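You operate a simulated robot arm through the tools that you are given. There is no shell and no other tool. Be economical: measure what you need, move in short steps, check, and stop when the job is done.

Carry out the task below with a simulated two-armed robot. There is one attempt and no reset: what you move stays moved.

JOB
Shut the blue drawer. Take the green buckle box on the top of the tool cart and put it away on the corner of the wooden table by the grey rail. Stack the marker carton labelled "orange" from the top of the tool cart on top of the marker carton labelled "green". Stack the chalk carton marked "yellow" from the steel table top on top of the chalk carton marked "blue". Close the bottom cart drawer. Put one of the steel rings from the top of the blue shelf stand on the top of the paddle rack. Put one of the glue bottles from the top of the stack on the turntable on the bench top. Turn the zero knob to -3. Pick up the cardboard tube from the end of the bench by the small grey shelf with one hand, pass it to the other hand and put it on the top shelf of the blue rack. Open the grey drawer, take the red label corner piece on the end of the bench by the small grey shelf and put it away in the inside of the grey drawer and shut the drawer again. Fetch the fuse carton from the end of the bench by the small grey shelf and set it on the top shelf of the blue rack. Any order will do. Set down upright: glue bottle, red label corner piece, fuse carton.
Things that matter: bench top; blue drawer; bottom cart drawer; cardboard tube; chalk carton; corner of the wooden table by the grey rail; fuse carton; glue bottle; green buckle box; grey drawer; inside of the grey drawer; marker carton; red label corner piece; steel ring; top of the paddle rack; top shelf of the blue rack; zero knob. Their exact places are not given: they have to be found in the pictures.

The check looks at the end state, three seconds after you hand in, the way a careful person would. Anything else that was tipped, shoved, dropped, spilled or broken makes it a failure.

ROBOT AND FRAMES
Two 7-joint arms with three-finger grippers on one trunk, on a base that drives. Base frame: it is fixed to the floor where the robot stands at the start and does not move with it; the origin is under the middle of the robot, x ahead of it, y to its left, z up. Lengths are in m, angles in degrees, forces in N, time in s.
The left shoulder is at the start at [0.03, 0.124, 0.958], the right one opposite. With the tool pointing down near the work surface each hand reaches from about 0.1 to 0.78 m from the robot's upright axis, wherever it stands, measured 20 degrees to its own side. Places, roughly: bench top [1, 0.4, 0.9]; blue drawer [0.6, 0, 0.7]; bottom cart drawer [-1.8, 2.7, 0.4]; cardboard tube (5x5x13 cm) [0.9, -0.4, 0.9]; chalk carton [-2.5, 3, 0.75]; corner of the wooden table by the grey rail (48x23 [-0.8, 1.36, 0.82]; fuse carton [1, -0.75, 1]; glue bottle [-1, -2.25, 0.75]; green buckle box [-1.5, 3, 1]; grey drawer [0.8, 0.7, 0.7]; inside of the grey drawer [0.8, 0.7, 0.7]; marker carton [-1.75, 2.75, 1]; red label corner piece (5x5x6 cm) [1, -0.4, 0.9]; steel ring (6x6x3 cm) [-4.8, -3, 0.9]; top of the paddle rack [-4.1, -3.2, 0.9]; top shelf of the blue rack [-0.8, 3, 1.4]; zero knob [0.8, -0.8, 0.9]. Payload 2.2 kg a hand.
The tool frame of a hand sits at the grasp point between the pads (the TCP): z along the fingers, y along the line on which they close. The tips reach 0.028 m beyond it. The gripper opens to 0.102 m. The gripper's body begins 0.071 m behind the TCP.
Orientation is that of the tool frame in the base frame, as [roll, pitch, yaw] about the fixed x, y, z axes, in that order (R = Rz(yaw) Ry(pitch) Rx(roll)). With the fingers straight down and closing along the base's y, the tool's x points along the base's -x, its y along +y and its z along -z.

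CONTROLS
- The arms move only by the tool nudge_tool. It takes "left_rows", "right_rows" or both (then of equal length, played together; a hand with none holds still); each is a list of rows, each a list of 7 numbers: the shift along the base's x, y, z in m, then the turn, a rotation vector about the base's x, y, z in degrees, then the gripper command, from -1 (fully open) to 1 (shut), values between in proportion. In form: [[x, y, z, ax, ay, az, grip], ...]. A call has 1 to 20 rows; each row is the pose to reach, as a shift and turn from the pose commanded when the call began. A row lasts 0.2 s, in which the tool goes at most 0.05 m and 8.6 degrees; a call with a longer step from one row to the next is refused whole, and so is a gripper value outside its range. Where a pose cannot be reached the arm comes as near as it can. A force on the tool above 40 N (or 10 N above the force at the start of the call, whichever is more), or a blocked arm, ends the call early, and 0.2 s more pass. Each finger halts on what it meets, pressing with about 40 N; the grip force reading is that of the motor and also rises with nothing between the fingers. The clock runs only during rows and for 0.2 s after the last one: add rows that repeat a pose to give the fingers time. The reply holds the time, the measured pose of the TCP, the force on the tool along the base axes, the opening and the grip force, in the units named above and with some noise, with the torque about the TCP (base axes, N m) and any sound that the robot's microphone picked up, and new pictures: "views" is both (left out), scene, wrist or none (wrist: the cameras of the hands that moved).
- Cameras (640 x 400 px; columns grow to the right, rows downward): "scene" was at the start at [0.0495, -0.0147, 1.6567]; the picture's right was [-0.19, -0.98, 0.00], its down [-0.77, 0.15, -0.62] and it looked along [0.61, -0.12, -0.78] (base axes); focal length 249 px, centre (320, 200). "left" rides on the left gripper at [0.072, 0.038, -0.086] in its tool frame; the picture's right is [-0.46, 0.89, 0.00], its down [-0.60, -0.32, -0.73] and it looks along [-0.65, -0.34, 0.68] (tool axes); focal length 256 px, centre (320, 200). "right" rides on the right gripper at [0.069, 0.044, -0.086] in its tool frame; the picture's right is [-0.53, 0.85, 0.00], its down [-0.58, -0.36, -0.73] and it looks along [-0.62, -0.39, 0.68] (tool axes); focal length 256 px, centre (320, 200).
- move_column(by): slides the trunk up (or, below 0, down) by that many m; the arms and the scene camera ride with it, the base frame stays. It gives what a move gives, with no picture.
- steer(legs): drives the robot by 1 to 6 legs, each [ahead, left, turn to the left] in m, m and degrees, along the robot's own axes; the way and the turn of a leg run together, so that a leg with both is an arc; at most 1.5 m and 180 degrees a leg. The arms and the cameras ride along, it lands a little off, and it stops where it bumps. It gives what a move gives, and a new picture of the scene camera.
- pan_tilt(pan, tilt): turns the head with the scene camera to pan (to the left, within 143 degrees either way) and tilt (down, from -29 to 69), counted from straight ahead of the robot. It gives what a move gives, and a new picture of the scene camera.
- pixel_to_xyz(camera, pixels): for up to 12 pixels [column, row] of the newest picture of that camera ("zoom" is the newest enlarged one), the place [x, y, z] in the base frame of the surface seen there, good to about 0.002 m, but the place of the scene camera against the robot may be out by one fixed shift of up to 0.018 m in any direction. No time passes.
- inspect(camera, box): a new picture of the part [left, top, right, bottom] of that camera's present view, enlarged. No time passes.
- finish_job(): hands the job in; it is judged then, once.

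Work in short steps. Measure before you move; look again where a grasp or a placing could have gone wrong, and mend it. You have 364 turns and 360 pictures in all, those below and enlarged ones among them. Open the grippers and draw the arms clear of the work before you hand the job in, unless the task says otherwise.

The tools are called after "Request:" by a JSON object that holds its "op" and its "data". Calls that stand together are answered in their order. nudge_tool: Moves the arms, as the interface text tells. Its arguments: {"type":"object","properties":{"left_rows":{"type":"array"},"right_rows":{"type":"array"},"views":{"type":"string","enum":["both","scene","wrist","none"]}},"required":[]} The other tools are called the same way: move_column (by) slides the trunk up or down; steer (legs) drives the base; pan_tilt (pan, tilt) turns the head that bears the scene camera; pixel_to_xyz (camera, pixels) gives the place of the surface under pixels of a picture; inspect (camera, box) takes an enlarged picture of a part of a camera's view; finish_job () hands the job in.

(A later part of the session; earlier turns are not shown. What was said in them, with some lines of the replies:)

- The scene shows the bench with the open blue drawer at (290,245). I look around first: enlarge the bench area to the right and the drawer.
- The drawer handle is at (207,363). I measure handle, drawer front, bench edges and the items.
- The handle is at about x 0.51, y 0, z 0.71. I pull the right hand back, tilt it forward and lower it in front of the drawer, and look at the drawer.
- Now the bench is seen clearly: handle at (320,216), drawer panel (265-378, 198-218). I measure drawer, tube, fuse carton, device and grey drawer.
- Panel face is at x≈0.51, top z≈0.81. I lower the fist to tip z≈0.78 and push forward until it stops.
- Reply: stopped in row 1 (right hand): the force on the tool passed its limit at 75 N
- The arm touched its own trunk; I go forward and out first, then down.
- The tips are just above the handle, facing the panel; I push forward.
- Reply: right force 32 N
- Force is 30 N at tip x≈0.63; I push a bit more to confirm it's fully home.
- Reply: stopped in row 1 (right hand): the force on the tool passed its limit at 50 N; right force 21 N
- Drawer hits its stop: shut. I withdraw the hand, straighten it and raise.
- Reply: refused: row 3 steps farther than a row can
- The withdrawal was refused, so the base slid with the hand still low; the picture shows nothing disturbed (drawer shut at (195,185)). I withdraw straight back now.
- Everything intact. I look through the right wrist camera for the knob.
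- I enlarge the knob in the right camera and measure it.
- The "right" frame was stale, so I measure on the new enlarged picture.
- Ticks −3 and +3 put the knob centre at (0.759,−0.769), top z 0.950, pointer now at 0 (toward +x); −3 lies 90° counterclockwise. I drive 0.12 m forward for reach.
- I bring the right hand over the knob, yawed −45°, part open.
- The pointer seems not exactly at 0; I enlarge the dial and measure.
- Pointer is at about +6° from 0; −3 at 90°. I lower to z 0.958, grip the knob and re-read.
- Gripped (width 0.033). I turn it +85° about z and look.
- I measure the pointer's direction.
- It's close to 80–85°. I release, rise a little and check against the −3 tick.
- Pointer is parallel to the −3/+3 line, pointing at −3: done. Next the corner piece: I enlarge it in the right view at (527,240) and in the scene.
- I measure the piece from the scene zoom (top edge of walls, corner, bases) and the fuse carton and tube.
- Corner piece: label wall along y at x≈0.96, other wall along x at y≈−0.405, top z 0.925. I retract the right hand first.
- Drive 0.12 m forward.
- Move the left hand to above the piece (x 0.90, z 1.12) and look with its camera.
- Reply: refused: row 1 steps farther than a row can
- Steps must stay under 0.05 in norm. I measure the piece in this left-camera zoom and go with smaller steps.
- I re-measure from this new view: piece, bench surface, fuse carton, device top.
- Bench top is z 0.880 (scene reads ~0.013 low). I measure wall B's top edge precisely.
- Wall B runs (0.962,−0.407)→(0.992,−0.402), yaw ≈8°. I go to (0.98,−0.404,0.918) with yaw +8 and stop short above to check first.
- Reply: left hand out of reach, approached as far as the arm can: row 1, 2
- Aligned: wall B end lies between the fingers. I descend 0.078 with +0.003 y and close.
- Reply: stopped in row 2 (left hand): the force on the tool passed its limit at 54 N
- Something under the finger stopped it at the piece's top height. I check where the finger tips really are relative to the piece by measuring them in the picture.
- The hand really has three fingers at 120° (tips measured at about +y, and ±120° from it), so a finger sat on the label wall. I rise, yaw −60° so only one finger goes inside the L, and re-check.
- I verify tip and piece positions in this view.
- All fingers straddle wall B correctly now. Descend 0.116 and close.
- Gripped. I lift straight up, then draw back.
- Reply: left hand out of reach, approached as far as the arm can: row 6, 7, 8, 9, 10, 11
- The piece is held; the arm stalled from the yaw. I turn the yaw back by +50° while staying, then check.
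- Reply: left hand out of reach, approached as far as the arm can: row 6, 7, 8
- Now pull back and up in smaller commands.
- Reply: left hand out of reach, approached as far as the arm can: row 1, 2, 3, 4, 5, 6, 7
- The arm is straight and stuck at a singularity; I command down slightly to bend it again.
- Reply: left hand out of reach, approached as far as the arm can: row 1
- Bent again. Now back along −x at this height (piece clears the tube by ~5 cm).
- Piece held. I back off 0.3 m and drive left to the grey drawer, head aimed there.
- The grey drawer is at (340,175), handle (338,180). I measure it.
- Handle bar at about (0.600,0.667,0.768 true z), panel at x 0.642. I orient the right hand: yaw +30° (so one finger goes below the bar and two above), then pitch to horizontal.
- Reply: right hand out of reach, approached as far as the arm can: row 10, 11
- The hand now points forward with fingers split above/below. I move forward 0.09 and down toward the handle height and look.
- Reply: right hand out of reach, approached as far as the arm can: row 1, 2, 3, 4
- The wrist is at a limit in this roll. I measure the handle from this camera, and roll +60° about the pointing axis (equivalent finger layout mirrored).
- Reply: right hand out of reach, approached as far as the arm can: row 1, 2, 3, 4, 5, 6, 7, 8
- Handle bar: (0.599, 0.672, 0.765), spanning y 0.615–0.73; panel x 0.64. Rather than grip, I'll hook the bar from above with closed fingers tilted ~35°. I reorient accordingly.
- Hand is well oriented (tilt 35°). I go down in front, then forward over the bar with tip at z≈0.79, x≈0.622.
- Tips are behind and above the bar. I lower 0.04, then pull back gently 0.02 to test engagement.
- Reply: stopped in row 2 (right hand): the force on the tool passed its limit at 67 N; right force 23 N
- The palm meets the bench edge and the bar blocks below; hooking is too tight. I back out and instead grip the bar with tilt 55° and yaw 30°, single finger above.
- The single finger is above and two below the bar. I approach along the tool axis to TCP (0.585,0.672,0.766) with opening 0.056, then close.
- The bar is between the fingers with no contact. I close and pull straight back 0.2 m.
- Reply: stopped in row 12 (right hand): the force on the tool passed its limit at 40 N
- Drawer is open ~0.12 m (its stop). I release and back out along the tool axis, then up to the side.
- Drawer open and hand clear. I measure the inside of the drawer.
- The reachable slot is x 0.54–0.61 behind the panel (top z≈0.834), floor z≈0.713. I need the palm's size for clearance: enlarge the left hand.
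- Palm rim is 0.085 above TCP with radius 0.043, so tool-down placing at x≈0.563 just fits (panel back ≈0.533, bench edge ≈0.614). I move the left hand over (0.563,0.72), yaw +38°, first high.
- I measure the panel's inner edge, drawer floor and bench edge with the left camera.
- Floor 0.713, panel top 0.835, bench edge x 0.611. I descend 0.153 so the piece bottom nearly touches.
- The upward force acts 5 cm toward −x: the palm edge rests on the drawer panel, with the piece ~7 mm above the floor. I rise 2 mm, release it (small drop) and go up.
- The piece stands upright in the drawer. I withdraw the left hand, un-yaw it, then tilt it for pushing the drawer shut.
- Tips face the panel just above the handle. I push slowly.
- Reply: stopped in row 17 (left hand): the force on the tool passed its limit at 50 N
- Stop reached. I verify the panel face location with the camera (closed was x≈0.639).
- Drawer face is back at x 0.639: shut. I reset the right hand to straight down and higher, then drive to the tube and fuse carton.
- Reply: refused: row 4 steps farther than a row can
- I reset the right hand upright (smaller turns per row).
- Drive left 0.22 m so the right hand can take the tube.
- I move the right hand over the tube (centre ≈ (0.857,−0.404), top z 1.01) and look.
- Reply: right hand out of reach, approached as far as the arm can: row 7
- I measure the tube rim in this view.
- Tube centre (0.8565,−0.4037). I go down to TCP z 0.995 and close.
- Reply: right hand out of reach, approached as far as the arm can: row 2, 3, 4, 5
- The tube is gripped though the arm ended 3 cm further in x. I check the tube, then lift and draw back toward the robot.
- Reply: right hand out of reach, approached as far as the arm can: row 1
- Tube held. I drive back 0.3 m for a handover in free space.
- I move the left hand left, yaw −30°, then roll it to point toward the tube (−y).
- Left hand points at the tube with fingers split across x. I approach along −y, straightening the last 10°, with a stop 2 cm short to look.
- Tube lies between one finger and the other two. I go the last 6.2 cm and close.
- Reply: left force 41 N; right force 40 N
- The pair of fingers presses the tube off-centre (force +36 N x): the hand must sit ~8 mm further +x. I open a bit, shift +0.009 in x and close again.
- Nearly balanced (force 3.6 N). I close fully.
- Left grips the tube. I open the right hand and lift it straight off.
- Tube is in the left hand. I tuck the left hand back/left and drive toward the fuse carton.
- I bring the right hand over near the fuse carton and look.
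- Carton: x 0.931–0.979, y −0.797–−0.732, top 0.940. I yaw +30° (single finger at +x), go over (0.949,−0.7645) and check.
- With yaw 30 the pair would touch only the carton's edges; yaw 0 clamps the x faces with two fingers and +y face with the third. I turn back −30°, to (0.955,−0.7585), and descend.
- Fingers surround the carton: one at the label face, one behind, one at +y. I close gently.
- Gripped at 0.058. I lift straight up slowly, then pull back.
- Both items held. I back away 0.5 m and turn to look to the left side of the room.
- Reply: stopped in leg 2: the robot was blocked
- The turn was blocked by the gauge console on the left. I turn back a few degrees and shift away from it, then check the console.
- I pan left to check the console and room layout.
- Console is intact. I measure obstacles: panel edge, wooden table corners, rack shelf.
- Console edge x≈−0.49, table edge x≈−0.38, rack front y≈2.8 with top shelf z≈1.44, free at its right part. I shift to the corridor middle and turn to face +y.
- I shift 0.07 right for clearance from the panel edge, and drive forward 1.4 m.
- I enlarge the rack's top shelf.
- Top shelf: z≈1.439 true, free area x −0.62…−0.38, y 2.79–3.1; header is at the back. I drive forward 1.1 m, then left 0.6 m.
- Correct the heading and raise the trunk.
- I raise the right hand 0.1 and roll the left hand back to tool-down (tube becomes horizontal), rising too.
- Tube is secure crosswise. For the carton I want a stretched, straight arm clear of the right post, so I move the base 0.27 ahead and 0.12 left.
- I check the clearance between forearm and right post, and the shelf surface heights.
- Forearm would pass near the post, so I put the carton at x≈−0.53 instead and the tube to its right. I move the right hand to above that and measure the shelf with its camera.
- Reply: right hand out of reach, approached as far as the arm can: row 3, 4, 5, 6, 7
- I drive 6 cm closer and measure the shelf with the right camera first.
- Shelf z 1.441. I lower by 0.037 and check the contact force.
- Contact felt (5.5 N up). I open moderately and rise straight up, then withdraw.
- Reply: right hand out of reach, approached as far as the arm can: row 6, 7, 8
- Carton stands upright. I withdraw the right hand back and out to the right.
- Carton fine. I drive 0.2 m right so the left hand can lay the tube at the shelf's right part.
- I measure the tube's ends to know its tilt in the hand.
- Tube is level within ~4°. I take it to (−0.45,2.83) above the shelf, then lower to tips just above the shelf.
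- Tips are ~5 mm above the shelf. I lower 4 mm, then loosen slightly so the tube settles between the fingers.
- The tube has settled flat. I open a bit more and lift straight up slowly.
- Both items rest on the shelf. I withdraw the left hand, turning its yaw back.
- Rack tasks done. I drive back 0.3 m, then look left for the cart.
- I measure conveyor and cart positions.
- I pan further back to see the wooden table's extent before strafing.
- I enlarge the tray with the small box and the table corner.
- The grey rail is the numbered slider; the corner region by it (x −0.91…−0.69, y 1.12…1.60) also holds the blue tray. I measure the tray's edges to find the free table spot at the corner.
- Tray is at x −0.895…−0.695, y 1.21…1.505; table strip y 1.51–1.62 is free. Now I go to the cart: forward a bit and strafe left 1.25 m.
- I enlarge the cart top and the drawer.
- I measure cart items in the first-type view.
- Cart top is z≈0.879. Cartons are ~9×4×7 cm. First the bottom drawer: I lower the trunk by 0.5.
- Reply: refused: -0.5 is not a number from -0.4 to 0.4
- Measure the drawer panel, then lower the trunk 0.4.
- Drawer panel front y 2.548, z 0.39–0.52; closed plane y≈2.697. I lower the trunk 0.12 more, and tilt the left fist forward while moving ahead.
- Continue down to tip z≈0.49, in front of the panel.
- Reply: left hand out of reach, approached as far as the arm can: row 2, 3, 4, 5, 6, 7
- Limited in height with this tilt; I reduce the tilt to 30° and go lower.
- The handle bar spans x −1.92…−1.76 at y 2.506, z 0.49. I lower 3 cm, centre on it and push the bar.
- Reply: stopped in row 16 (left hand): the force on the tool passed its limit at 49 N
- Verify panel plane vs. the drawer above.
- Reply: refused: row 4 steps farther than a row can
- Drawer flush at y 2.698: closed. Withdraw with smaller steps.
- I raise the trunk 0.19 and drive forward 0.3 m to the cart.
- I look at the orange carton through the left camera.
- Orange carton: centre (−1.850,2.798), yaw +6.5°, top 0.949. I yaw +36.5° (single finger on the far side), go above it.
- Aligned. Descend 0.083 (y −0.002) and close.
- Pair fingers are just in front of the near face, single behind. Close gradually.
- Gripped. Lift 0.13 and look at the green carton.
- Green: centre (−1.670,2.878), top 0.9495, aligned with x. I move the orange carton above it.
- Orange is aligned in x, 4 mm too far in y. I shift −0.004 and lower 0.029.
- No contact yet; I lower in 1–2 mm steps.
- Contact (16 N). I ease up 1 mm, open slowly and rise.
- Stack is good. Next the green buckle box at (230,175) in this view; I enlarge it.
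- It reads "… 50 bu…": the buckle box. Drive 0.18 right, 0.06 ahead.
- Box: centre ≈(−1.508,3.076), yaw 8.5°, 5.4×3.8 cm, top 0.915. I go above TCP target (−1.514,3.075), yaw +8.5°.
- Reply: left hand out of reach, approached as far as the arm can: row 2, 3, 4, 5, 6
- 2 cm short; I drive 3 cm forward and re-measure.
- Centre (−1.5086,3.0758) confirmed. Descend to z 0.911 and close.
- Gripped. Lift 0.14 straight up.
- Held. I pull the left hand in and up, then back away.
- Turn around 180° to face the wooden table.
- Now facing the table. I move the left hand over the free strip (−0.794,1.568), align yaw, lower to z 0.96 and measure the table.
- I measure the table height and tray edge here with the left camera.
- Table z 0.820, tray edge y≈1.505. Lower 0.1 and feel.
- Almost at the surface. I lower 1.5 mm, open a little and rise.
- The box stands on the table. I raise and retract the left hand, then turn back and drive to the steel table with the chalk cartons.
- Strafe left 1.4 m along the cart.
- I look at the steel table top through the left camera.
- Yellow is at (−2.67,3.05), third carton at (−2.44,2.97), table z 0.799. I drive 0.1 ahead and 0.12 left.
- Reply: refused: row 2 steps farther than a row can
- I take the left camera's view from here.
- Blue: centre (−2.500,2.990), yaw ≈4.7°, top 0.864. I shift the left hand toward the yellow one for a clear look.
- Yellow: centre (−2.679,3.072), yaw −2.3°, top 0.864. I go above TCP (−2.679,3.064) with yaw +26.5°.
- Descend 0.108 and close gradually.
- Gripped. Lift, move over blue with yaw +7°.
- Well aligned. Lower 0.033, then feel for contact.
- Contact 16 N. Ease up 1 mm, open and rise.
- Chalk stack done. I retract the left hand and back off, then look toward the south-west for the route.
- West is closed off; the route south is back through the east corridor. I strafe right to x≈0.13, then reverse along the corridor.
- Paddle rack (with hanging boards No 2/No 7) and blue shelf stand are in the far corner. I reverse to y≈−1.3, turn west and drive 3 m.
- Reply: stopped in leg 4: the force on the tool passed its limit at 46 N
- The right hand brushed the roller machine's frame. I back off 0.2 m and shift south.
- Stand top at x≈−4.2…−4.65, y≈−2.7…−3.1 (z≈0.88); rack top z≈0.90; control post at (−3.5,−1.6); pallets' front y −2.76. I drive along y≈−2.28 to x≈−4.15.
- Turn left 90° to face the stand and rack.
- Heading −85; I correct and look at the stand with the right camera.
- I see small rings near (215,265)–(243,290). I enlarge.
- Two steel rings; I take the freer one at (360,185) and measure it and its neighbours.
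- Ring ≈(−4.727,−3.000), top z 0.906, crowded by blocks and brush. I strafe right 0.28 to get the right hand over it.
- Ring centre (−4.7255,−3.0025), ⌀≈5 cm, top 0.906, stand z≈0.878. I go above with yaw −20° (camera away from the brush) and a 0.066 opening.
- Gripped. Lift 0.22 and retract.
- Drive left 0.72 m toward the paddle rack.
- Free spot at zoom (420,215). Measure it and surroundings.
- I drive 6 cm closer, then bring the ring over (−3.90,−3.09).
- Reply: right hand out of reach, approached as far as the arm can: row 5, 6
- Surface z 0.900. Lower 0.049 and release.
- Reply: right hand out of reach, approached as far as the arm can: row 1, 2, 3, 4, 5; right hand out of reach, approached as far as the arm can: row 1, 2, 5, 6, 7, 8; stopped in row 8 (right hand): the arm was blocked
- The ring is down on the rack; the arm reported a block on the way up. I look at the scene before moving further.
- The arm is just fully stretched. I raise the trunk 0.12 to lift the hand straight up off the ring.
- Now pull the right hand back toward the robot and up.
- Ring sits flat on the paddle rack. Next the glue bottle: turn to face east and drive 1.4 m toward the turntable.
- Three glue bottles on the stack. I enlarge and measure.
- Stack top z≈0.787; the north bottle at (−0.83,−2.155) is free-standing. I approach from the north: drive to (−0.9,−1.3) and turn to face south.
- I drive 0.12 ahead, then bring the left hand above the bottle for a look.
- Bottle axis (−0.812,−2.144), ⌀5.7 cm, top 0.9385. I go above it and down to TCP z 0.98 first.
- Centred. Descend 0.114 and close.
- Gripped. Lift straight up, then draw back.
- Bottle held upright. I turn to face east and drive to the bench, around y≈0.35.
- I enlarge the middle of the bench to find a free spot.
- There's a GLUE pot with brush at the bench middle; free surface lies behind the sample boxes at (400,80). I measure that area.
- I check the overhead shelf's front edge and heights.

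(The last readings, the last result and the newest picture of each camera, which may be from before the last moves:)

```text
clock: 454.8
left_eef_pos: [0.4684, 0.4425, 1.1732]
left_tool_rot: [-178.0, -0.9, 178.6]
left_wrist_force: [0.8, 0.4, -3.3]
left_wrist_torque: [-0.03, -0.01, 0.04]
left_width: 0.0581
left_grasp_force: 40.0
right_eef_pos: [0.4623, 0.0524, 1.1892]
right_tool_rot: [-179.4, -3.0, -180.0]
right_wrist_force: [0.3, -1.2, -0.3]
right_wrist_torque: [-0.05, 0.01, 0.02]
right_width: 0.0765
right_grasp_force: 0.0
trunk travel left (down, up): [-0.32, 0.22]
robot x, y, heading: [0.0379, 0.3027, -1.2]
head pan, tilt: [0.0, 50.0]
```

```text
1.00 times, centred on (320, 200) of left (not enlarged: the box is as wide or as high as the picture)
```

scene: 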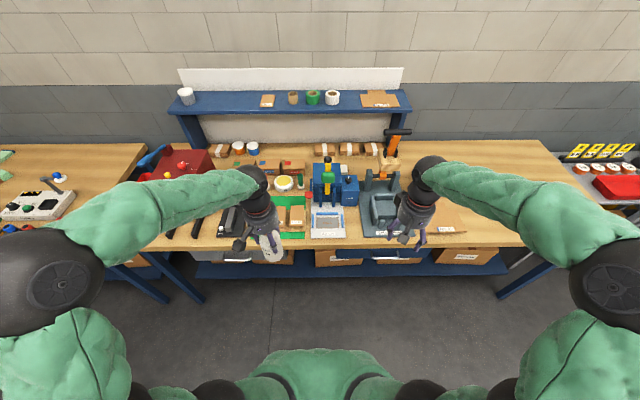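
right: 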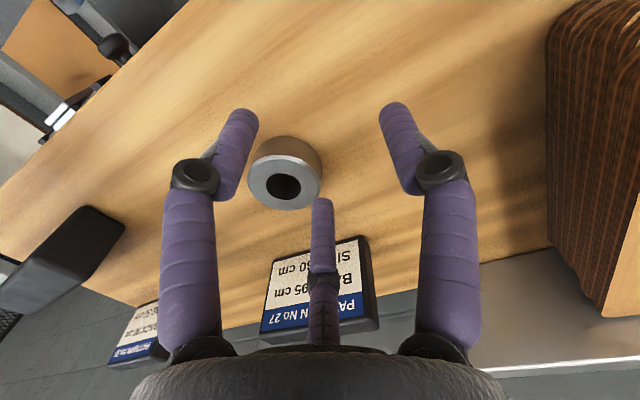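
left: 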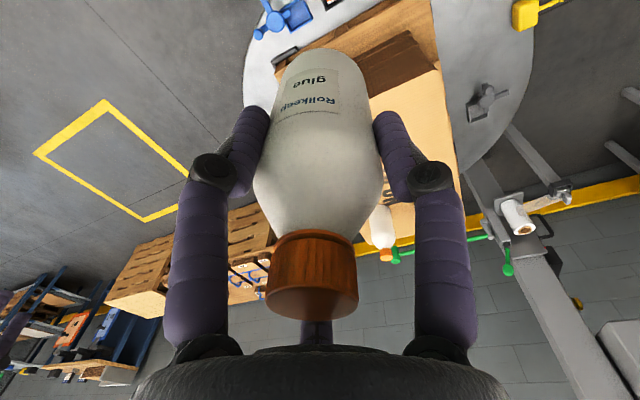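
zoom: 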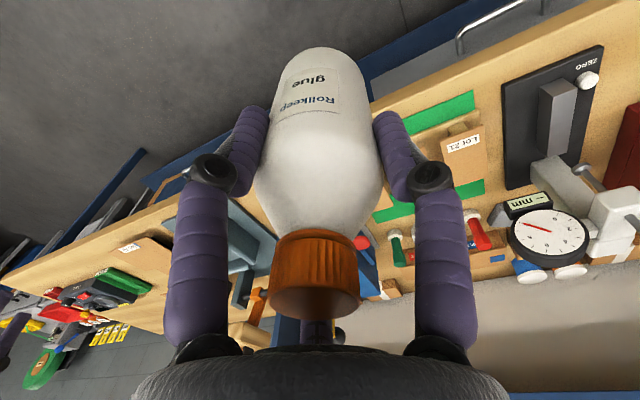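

The zone "bench top" likely is the bench apart from its far end. A free area lies behind/right of the vise, clear of the shelf: around scene (430,155). I measure there.

Request:
{"op": "pixel_to_xyz", "data": {"camera": "scene", "pixels": [[425, 150], [432, 155], [440, 150], [415, 148], [420, 165], [445, 165], [405, 145], [395, 165], [410, 130], [450, 185], [460, 160]]}}

Request:
{"op": "inspect", "data": {"camera": "scene", "box": [370, 110, 500, 190]}}

```text
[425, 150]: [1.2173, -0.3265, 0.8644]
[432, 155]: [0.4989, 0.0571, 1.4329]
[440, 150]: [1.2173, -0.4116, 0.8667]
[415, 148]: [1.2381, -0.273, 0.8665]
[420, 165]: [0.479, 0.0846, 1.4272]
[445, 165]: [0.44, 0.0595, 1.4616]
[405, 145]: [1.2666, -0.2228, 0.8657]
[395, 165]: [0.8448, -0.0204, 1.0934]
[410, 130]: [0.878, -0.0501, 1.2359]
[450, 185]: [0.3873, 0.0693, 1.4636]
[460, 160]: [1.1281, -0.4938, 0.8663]
```

```text
4.92 times, centred on (435, 150) of scene
```

zoom: 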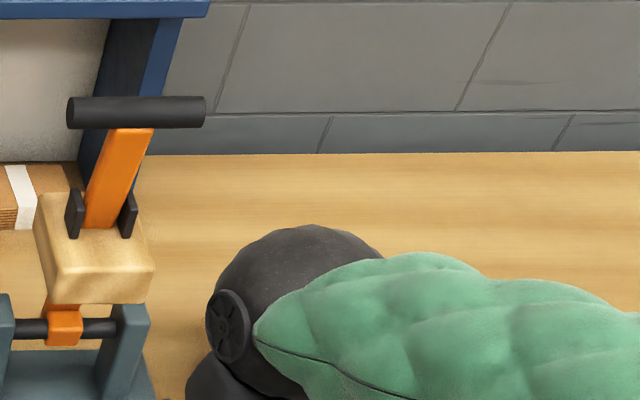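

I strafe right 0.62 m so the left arm can reach that spot, with a look from there.

Request:
{"op": "steer", "data": {"legs": [[0, -0.62, 1.2]]}}

Request:
{"op": "inspect", "data": {"camera": "scene", "box": [180, 110, 460, 270]}}

```text
clock: 458.3
left_eef_pos: [0.4599, -0.1735, 1.1735]
left_tool_rot: [-178.1, -0.9, -179.8]
left_wrist_force: [-0.1, 0.5, -3.6]
left_wrist_torque: [0.02, -0.01, 0.0]
left_width: 0.0578
left_grasp_force: 39.3
right_eef_pos: [0.4636, -0.5651, 1.1892]
right_tool_rot: [-179.4, -3.2, -178.4]
right_wrist_force: [0.5, -0.3, -0.5]
right_wrist_torque: [0.02, -0.01, 0.02]
right_width: 0.0765
right_grasp_force: 0.1
trunk travel left (down, up): [-0.32, 0.22]
robot x, y, heading: [0.0344, -0.324, 0.6]
head pan, tilt: [0.0, 50.0]
```

scene: 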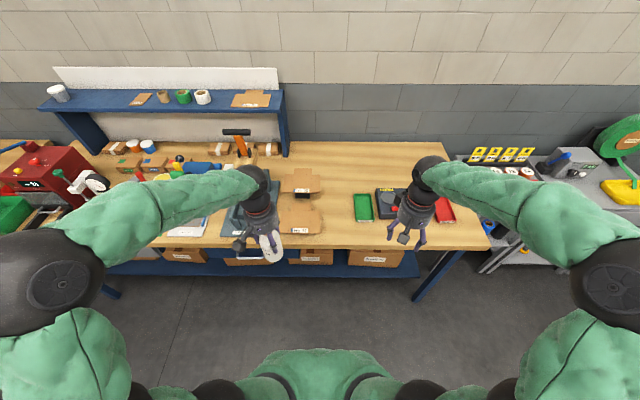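

```text
2.29 times, centred on (320, 190) of scene
```

zoom: 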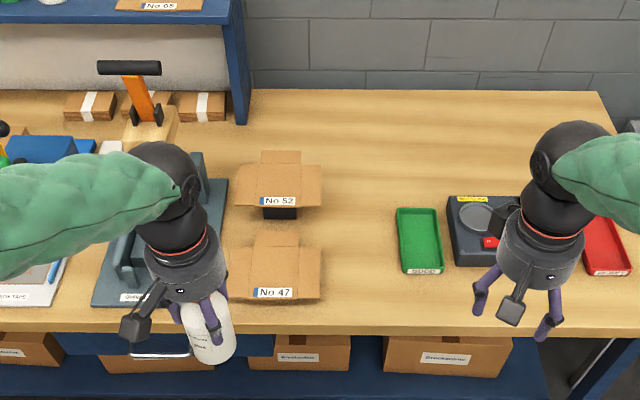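

Request:
{"op": "pixel_to_xyz", "data": {"camera": "zoom", "pixels": [[265, 125], [270, 140], [330, 140], [340, 200], [280, 160], [322, 180], [238, 120], [360, 240], [220, 110], [300, 135]]}}

```text
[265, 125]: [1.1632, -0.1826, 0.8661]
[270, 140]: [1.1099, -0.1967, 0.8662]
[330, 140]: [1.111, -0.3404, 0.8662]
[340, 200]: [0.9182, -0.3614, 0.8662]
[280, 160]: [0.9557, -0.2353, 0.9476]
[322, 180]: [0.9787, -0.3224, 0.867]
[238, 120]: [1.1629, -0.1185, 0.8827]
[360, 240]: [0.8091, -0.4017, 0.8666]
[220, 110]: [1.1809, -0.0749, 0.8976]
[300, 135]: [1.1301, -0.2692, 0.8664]
```

Request:
{"op": "pixel_to_xyz", "data": {"camera": "scene", "pixels": [[249, 132], [224, 132], [240, 150], [248, 155]]}}

Request:
{"op": "steer", "data": {"legs": [[0, -0.12, -0.6], [0.27, 0, 0]]}}

```text
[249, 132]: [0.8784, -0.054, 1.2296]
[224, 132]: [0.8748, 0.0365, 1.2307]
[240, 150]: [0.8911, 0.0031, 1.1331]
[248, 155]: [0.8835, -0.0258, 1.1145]
```

```text
clock: 461.1
left_eef_pos: [0.7326, -0.2985, 1.173]
left_tool_rot: [-178.0, -0.9, 179.7]
left_wrist_force: [-0.7, 0.3, -3.6]
left_wrist_torque: [-0.02, 0.04, -0.01]
left_width: 0.0582
left_grasp_force: 39.8
right_eef_pos: [0.7339, -0.6907, 1.1886]
right_tool_rot: [-179.5, -3.1, -178.9]
right_wrist_force: [-0.1, -0.1, 0.1]
right_wrist_torque: [0.02, 0.01, -0.01]
right_width: 0.0764
right_grasp_force: 0.1
trunk travel left (down, up): [-0.32, 0.22]
robot x, y, heading: [0.305, -0.4434, -0.3]
head pan, tilt: [0.0, 50.0]
```

scene: 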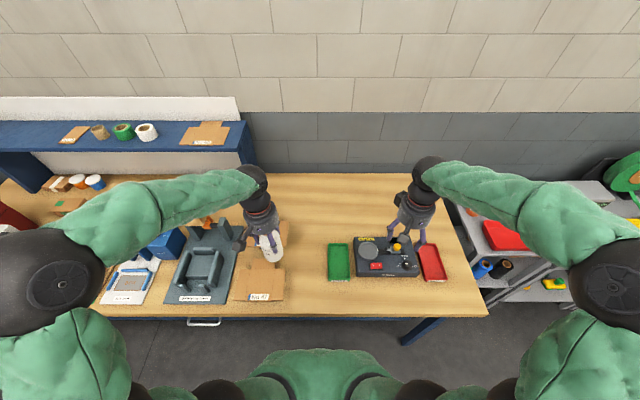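

I check that the forearm clears the vise's T-handle.

Request:
{"op": "inspect", "data": {"camera": "scene", "box": [120, 150, 300, 310]}}

Request:
{"op": "pixel_to_xyz", "data": {"camera": "scene", "pixels": [[205, 222], [212, 218], [190, 195], [215, 185], [160, 205], [230, 180], [212, 228]]}}

```text
2.50 times, centred on (210, 230) of scene
```

zoom: 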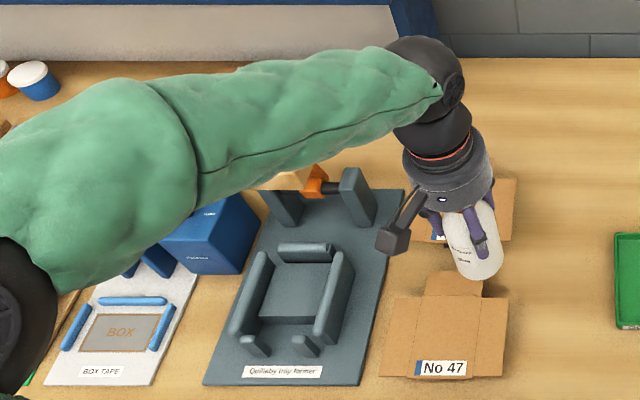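

```text
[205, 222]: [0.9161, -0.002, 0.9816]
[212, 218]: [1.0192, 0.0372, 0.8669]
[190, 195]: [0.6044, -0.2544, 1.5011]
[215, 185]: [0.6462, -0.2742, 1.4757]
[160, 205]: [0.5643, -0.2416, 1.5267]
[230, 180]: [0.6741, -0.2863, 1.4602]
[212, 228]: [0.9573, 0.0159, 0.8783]
```

Forearm is at z≈1.45, well clear. I move the bottle to above (1.05,−0.21).

Request:
{"op": "nudge_tool", "data": {"left_rows": [[0.04, 0.01, 0, 0, 0, 0, 0.4], [0.08, 0.02, 0, 0, 0, 0, 0.4], [0.12, 0.03, 0, 0, 0, 0, 0.4], [0.16, 0.045, 0, 0, 0, 0, 0.4], [0.2, 0.06, 0, 0, 0, 0, 0.4], [0.24, 0.075, 0, 0, 0, 0, 0.4], [0.28, 0.0885, 0, 0, 0, 0, 0.4], [0.317, 0.0885, -0.02, 0, 0, 0, 0.4], [0.317, 0.0885, -0.06, 0, 0, 0, 0.4], [0.317, 0.0885, -0.1, 0, 0, 0, 0.4]], "views": "both"}}

```text
clock: 463.3
left_eef_pos: [1.0512, -0.2111, 1.0726]
left_tool_rot: [-178.0, -0.7, 179.7]
left_wrist_force: [0.2, -0.2, -2.3]
left_wrist_torque: [-0.02, 0.04, 0.02]
left_width: 0.0578
left_grasp_force: 39.7
left hand out of reach, approached as far as the arm can: row 8
right_eef_pos: [0.7339, -0.6902, 1.1894]
right_tool_rot: [-179.4, -3.0, -178.9]
right_wrist_force: [-0.3, -1.0, 0.1]
right_wrist_torque: [0.0, 0.0, 0.01]
right_width: 0.0768
right_grasp_force: 0.0
trunk travel left (down, up): [-0.32, 0.22]
robot x, y, heading: [0.3065, -0.4455, 0.1]
head pan, tilt: [0.0, 50.0]
```

scene: 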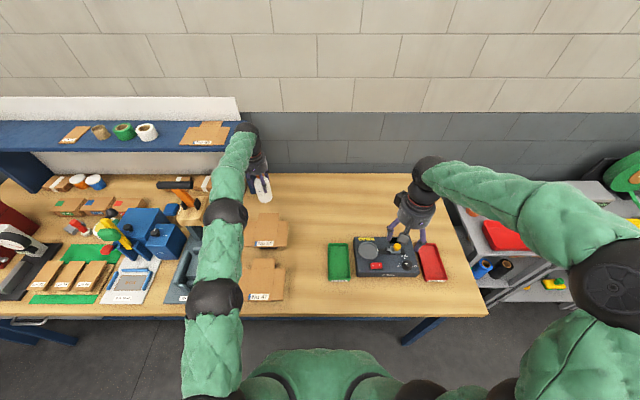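
left: 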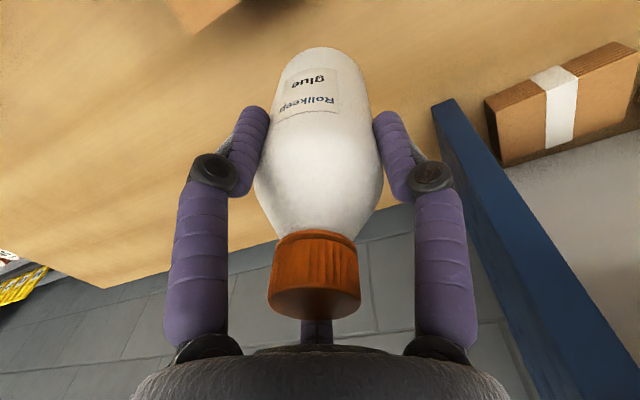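

Request:
{"op": "pixel_to_xyz", "data": {"camera": "left", "pixels": [[200, 100], [400, 60], [440, 130], [340, 20]]}}

Request:
{"op": "nudge_tool", "data": {"left_rows": [[0, 0, -0.03, 0, 0, 0, 0.4], [0, 0, -0.06, 0, 0, 0, 0.4], [0, 0, -0.08, 0, 0, 0, 0.4], [0, 0, -0.092, 0, 0, 0, 0.4], [0, 0, -0.096, 0, 0, 0, 0.4], [0, 0, -0.096, 0, 0, 0, 0.4]], "views": "wrist"}}

```text
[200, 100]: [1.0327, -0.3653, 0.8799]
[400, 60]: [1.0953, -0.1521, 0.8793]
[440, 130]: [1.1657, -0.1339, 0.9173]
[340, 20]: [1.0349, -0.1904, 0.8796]
```

```text
clock: 464.7
left_eef_pos: [1.0519, -0.2105, 0.9755]
left_tool_rot: [-178.0, -0.9, 179.7]
left_wrist_force: [0.4, 0.6, -2.8]
left_wrist_torque: [0.02, 0.02, -0.01]
left_width: 0.0579
left_grasp_force: 40.0
right_eef_pos: [0.7332, -0.6901, 1.1897]
right_tool_rot: [-179.4, -3.1, -178.9]
right_wrist_force: [-0.2, -0.5, 0.2]
right_wrist_torque: [-0.01, -0.02, -0.04]
right_width: 0.0767
right_grasp_force: 0.1
trunk travel left (down, up): [-0.32, 0.22]
robot x, y, heading: [0.3075, -0.4449, -0.2]
head pan, tilt: [0.0, 50.0]
```

left: 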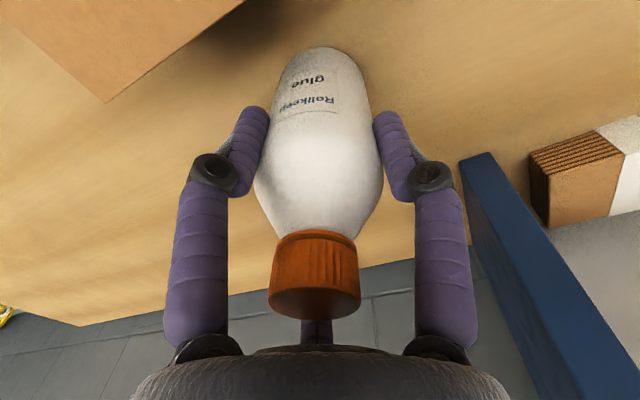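

Still hanging; lower 1.5 mm steps to contact.

Request:
{"op": "nudge_tool", "data": {"left_rows": [[0, 0, -0.001, 0, 0, 0, 0.4], [0, 0, -0.002, 0, 0, 0, 0.4], [0, 0, -0.002, 0, 0, 0, 0.4]], "views": "none"}}

```text
clock: 465.5
left_eef_pos: [1.0523, -0.2112, 0.9748]
left_tool_rot: [-178.1, -0.8, 179.7]
left_wrist_force: [1.8, -0.5, 0.2]
left_wrist_torque: [0.01, -0.24, -0.02]
left_width: 0.058
left_grasp_force: 40.2
right_eef_pos: [0.7343, -0.6903, 1.1896]
right_tool_rot: [-179.4, -3.1, -178.9]
right_wrist_force: [0.5, 0.2, 0.9]
right_wrist_torque: [-0.01, 0.0, -0.02]
right_width: 0.0762
right_grasp_force: 0.0
trunk travel left (down, up): [-0.32, 0.22]
robot x, y, heading: [0.3084, -0.4412, 0.1]
head pan, tilt: [0.0, 50.0]
```

Touching. I open the fingers, then lift by raising the trunk 0.15.

Request:
{"op": "nudge_tool", "data": {"left_rows": [[0, 0, 0, 0, 0, 0, 0], [0, 0, 0, 0, 0, 0, -0.3], [0, 0, 0, 0, 0, 0, -0.6], [0, 0, 0, 0, 0, 0, -0.6]], "views": "wrist"}}

Request:
{"op": "move_column", "data": {"by": 0.15}}

Request:
{"op": "inspect", "data": {"camera": "left", "box": [160, 0, 480, 200]}}

```text
clock: 466.5
left_eef_pos: [1.0499, -0.2102, 0.9737]
left_tool_rot: [-178.0, -1.0, 179.6]
left_wrist_force: [0.4, 0.0, 0.1]
left_wrist_torque: [-0.02, -0.02, 0.0]
left_width: 0.0819
left_grasp_force: 0.1
right_eef_pos: [0.733, -0.6912, 1.1892]
right_tool_rot: [-179.4, -3.1, -178.9]
right_wrist_force: [-0.5, 0.7, 0.4]
right_wrist_torque: [0.0, 0.02, 0.0]
right_width: 0.0764
right_grasp_force: 0.0
trunk travel left (down, up): [-0.32, 0.22]
robot x, y, heading: [0.3061, -0.4457, -0.2]
head pan, tilt: [0.0, 50.0]
```

left: 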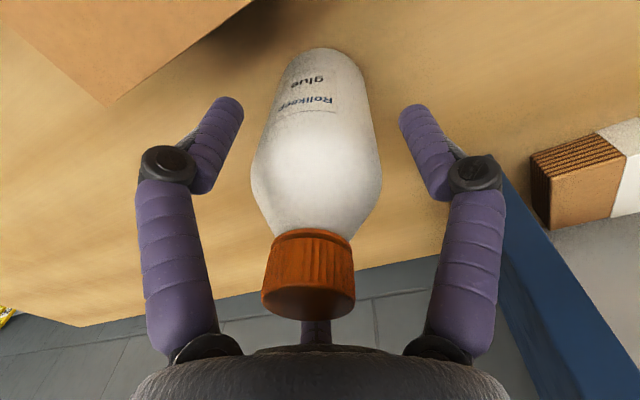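

```text
clock: 468.2
left_eef_pos: [1.0496, -0.2097, 1.1231]
left_tool_rot: [-178.0, -0.9, 179.5]
left_wrist_force: [1.1, -0.1, 0.8]
left_wrist_torque: [0.0, -0.02, -0.01]
left_width: 0.0816
left_grasp_force: 0.1
right_eef_pos: [0.7339, -0.6904, 1.3385]
right_tool_rot: [-179.4, -3.1, -178.9]
right_wrist_force: [-0.7, -0.1, -0.2]
right_wrist_torque: [0.02, 0.01, -0.01]
right_width: 0.0764
right_grasp_force: 0.0
trunk travel left (down, up): [-0.47, 0.07]
robot x, y, heading: [0.3058, -0.4383, 0.1]
head pan, tilt: [0.0, 50.0]
```

```text
2.00 times, centred on (320, 100) of left
```

zoom: 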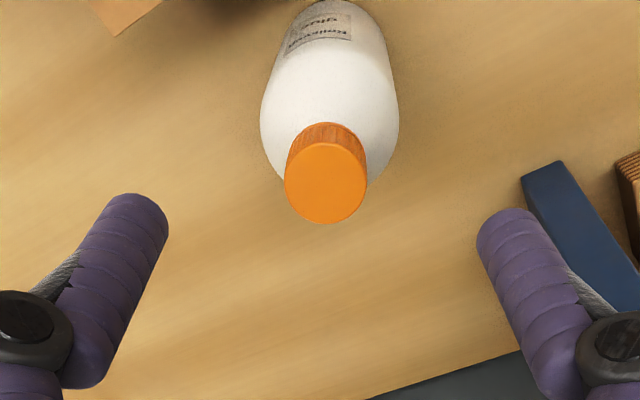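

Bottle stands upright. I drive straight back 0.35 m.

Request:
{"op": "steer", "data": {"legs": [[-0.35, 0, 0]]}}

Request:
{"op": "inspect", "data": {"camera": "scene", "box": [150, 100, 530, 300]}}

```text
clock: 470.5
left_eef_pos: [0.6889, -0.2094, 1.1236]
left_tool_rot: [-178.0, -0.9, 179.7]
left_wrist_force: [0.3, 0.4, 0.6]
left_wrist_torque: [0.01, -0.03, -0.02]
left_width: 0.0819
left_grasp_force: 0.0
right_eef_pos: [0.3728, -0.6908, 1.3383]
right_tool_rot: [-179.5, -3.1, -178.8]
right_wrist_force: [-1.0, -0.6, 0.7]
right_wrist_torque: [0.01, -0.02, -0.02]
right_width: 0.0767
right_grasp_force: 0.0
trunk travel left (down, up): [-0.47, 0.07]
robot x, y, heading: [-0.0524, -0.4443, -0.3]
head pan, tilt: [0.0, 50.0]
```

scene: 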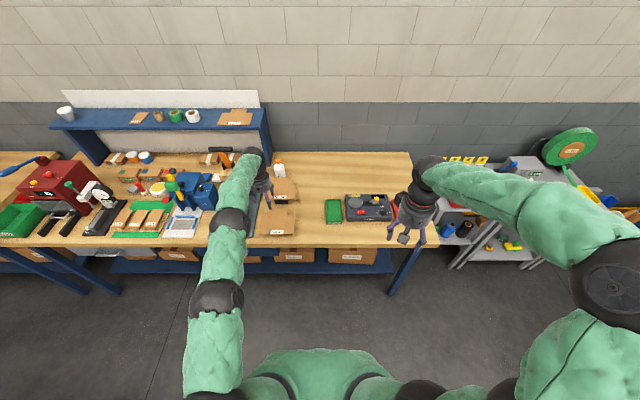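

```text
1.68 times, centred on (340, 200) of scene
```

zoom: 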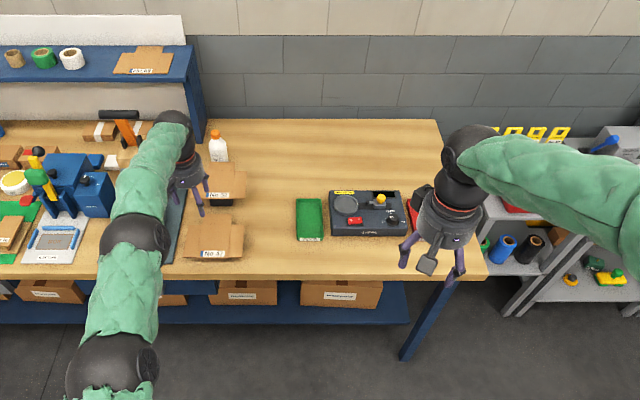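

Retract the left hand clear of the bench, then verify drawers and the knob.

Request:
{"op": "nudge_tool", "data": {"left_rows": [[-0.04, 0, 0, 0, 0, 0, -0.6], [-0.08, 0, 0.01, 0, 0, 0, -0.6], [-0.12, 0, 0.02, 0, 0, 0, -0.8], [-0.16, 0.01, 0.04, 0, 0, 0, -1], [-0.2, 0.02, 0.06, 0, 0, 0, -1], [-0.24, 0.03, 0.08, 0, 0, 0, -1], [-0.28, 0.04, 0.1, 0, 0, 0, -1]], "right_rows": [[0, 0, 0, 0, 0, 0, -1], [0, 0, 0, 0, 0, 0, -1], [0, 0, 0, 0, 0, 0, -1], [0, 0, 0, 0, 0, 0, -1], [0, 0, 0, 0, 0, 0, -1], [0, 0, 0, 0, 0, 0, -1], [0, 0, 0, 0, 0, 0, -1]], "views": "scene"}}

Request:
{"op": "inspect", "data": {"camera": "scene", "box": [330, 180, 430, 240]}}

Request:
{"op": "inspect", "data": {"camera": "scene", "box": [20, 140, 330, 300]}}

```text
clock: 472.1
left_eef_pos: [0.407, -0.17, 1.2231]
left_tool_rot: [-178.0, -0.8, 179.8]
left_wrist_force: [0.2, 1.1, 0.2]
left_wrist_torque: [0.02, -0.05, 0.03]
left_width: 0.1019
left_grasp_force: 0.1
right_eef_pos: [0.3696, -0.6897, 1.3394]
right_tool_rot: [-179.3, -3.0, -179.0]
right_wrist_force: [-0.2, -0.1, -0.3]
right_wrist_torque: [0.05, 0.0, -0.01]
right_width: 0.1021
right_grasp_force: 0.0
trunk travel left (down, up): [-0.47, 0.07]
robot x, y, heading: [-0.0563, -0.4435, -0.2]
head pan, tilt: [0.0, 50.0]
```

scene: 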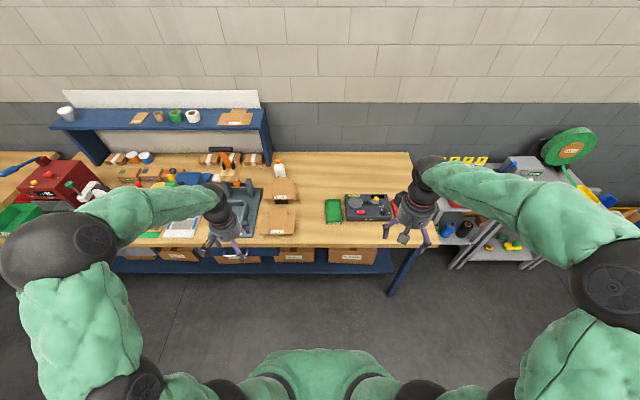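

```text
6.40 times, centred on (380, 210) of scene
```

zoom: 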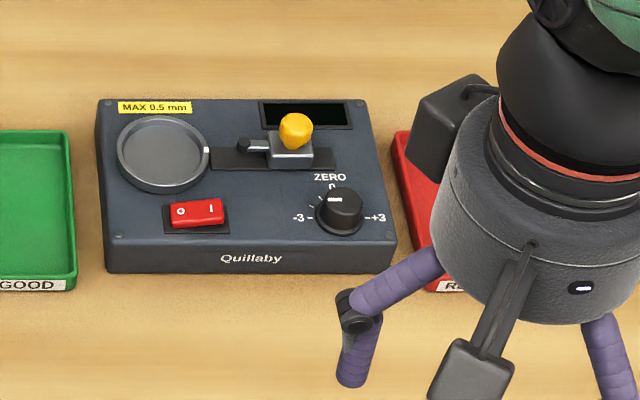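

```text
2.06 times, centred on (175, 220) of scene
```

zoom: 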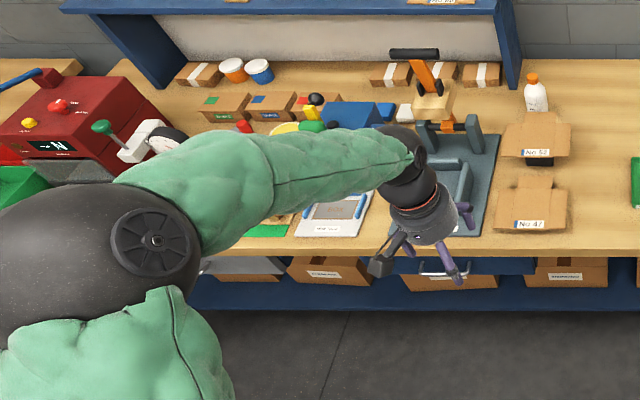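

Knob points to −3, drawers are shut, the bottle stands on the bench, grippers open and arms clear. I hand the job in.

Request:
{"op": "finish_job", "data": {}}

```text
The job is handed in.
```

All eleven tasks were carried out and the job is handed in. Grippers were open and arms clear at hand-in.

- **Doubtful placements:**
  - The green buckle box stands on the wooden table itself, next to the blue tray at that corner, not in the tray.
  - The glue bottle stands behind the No 52 box, because the middle of the bench was too crowded.
- **Cardboard tube:** it lies on its side on the top shelf; the task did not require it upright.
- **Contacts along the way:** the robot bumped the gauge console while turning. Later its right hand brushed the frame of the roller machine. Neither looked disturbed in the pictures afterwards.
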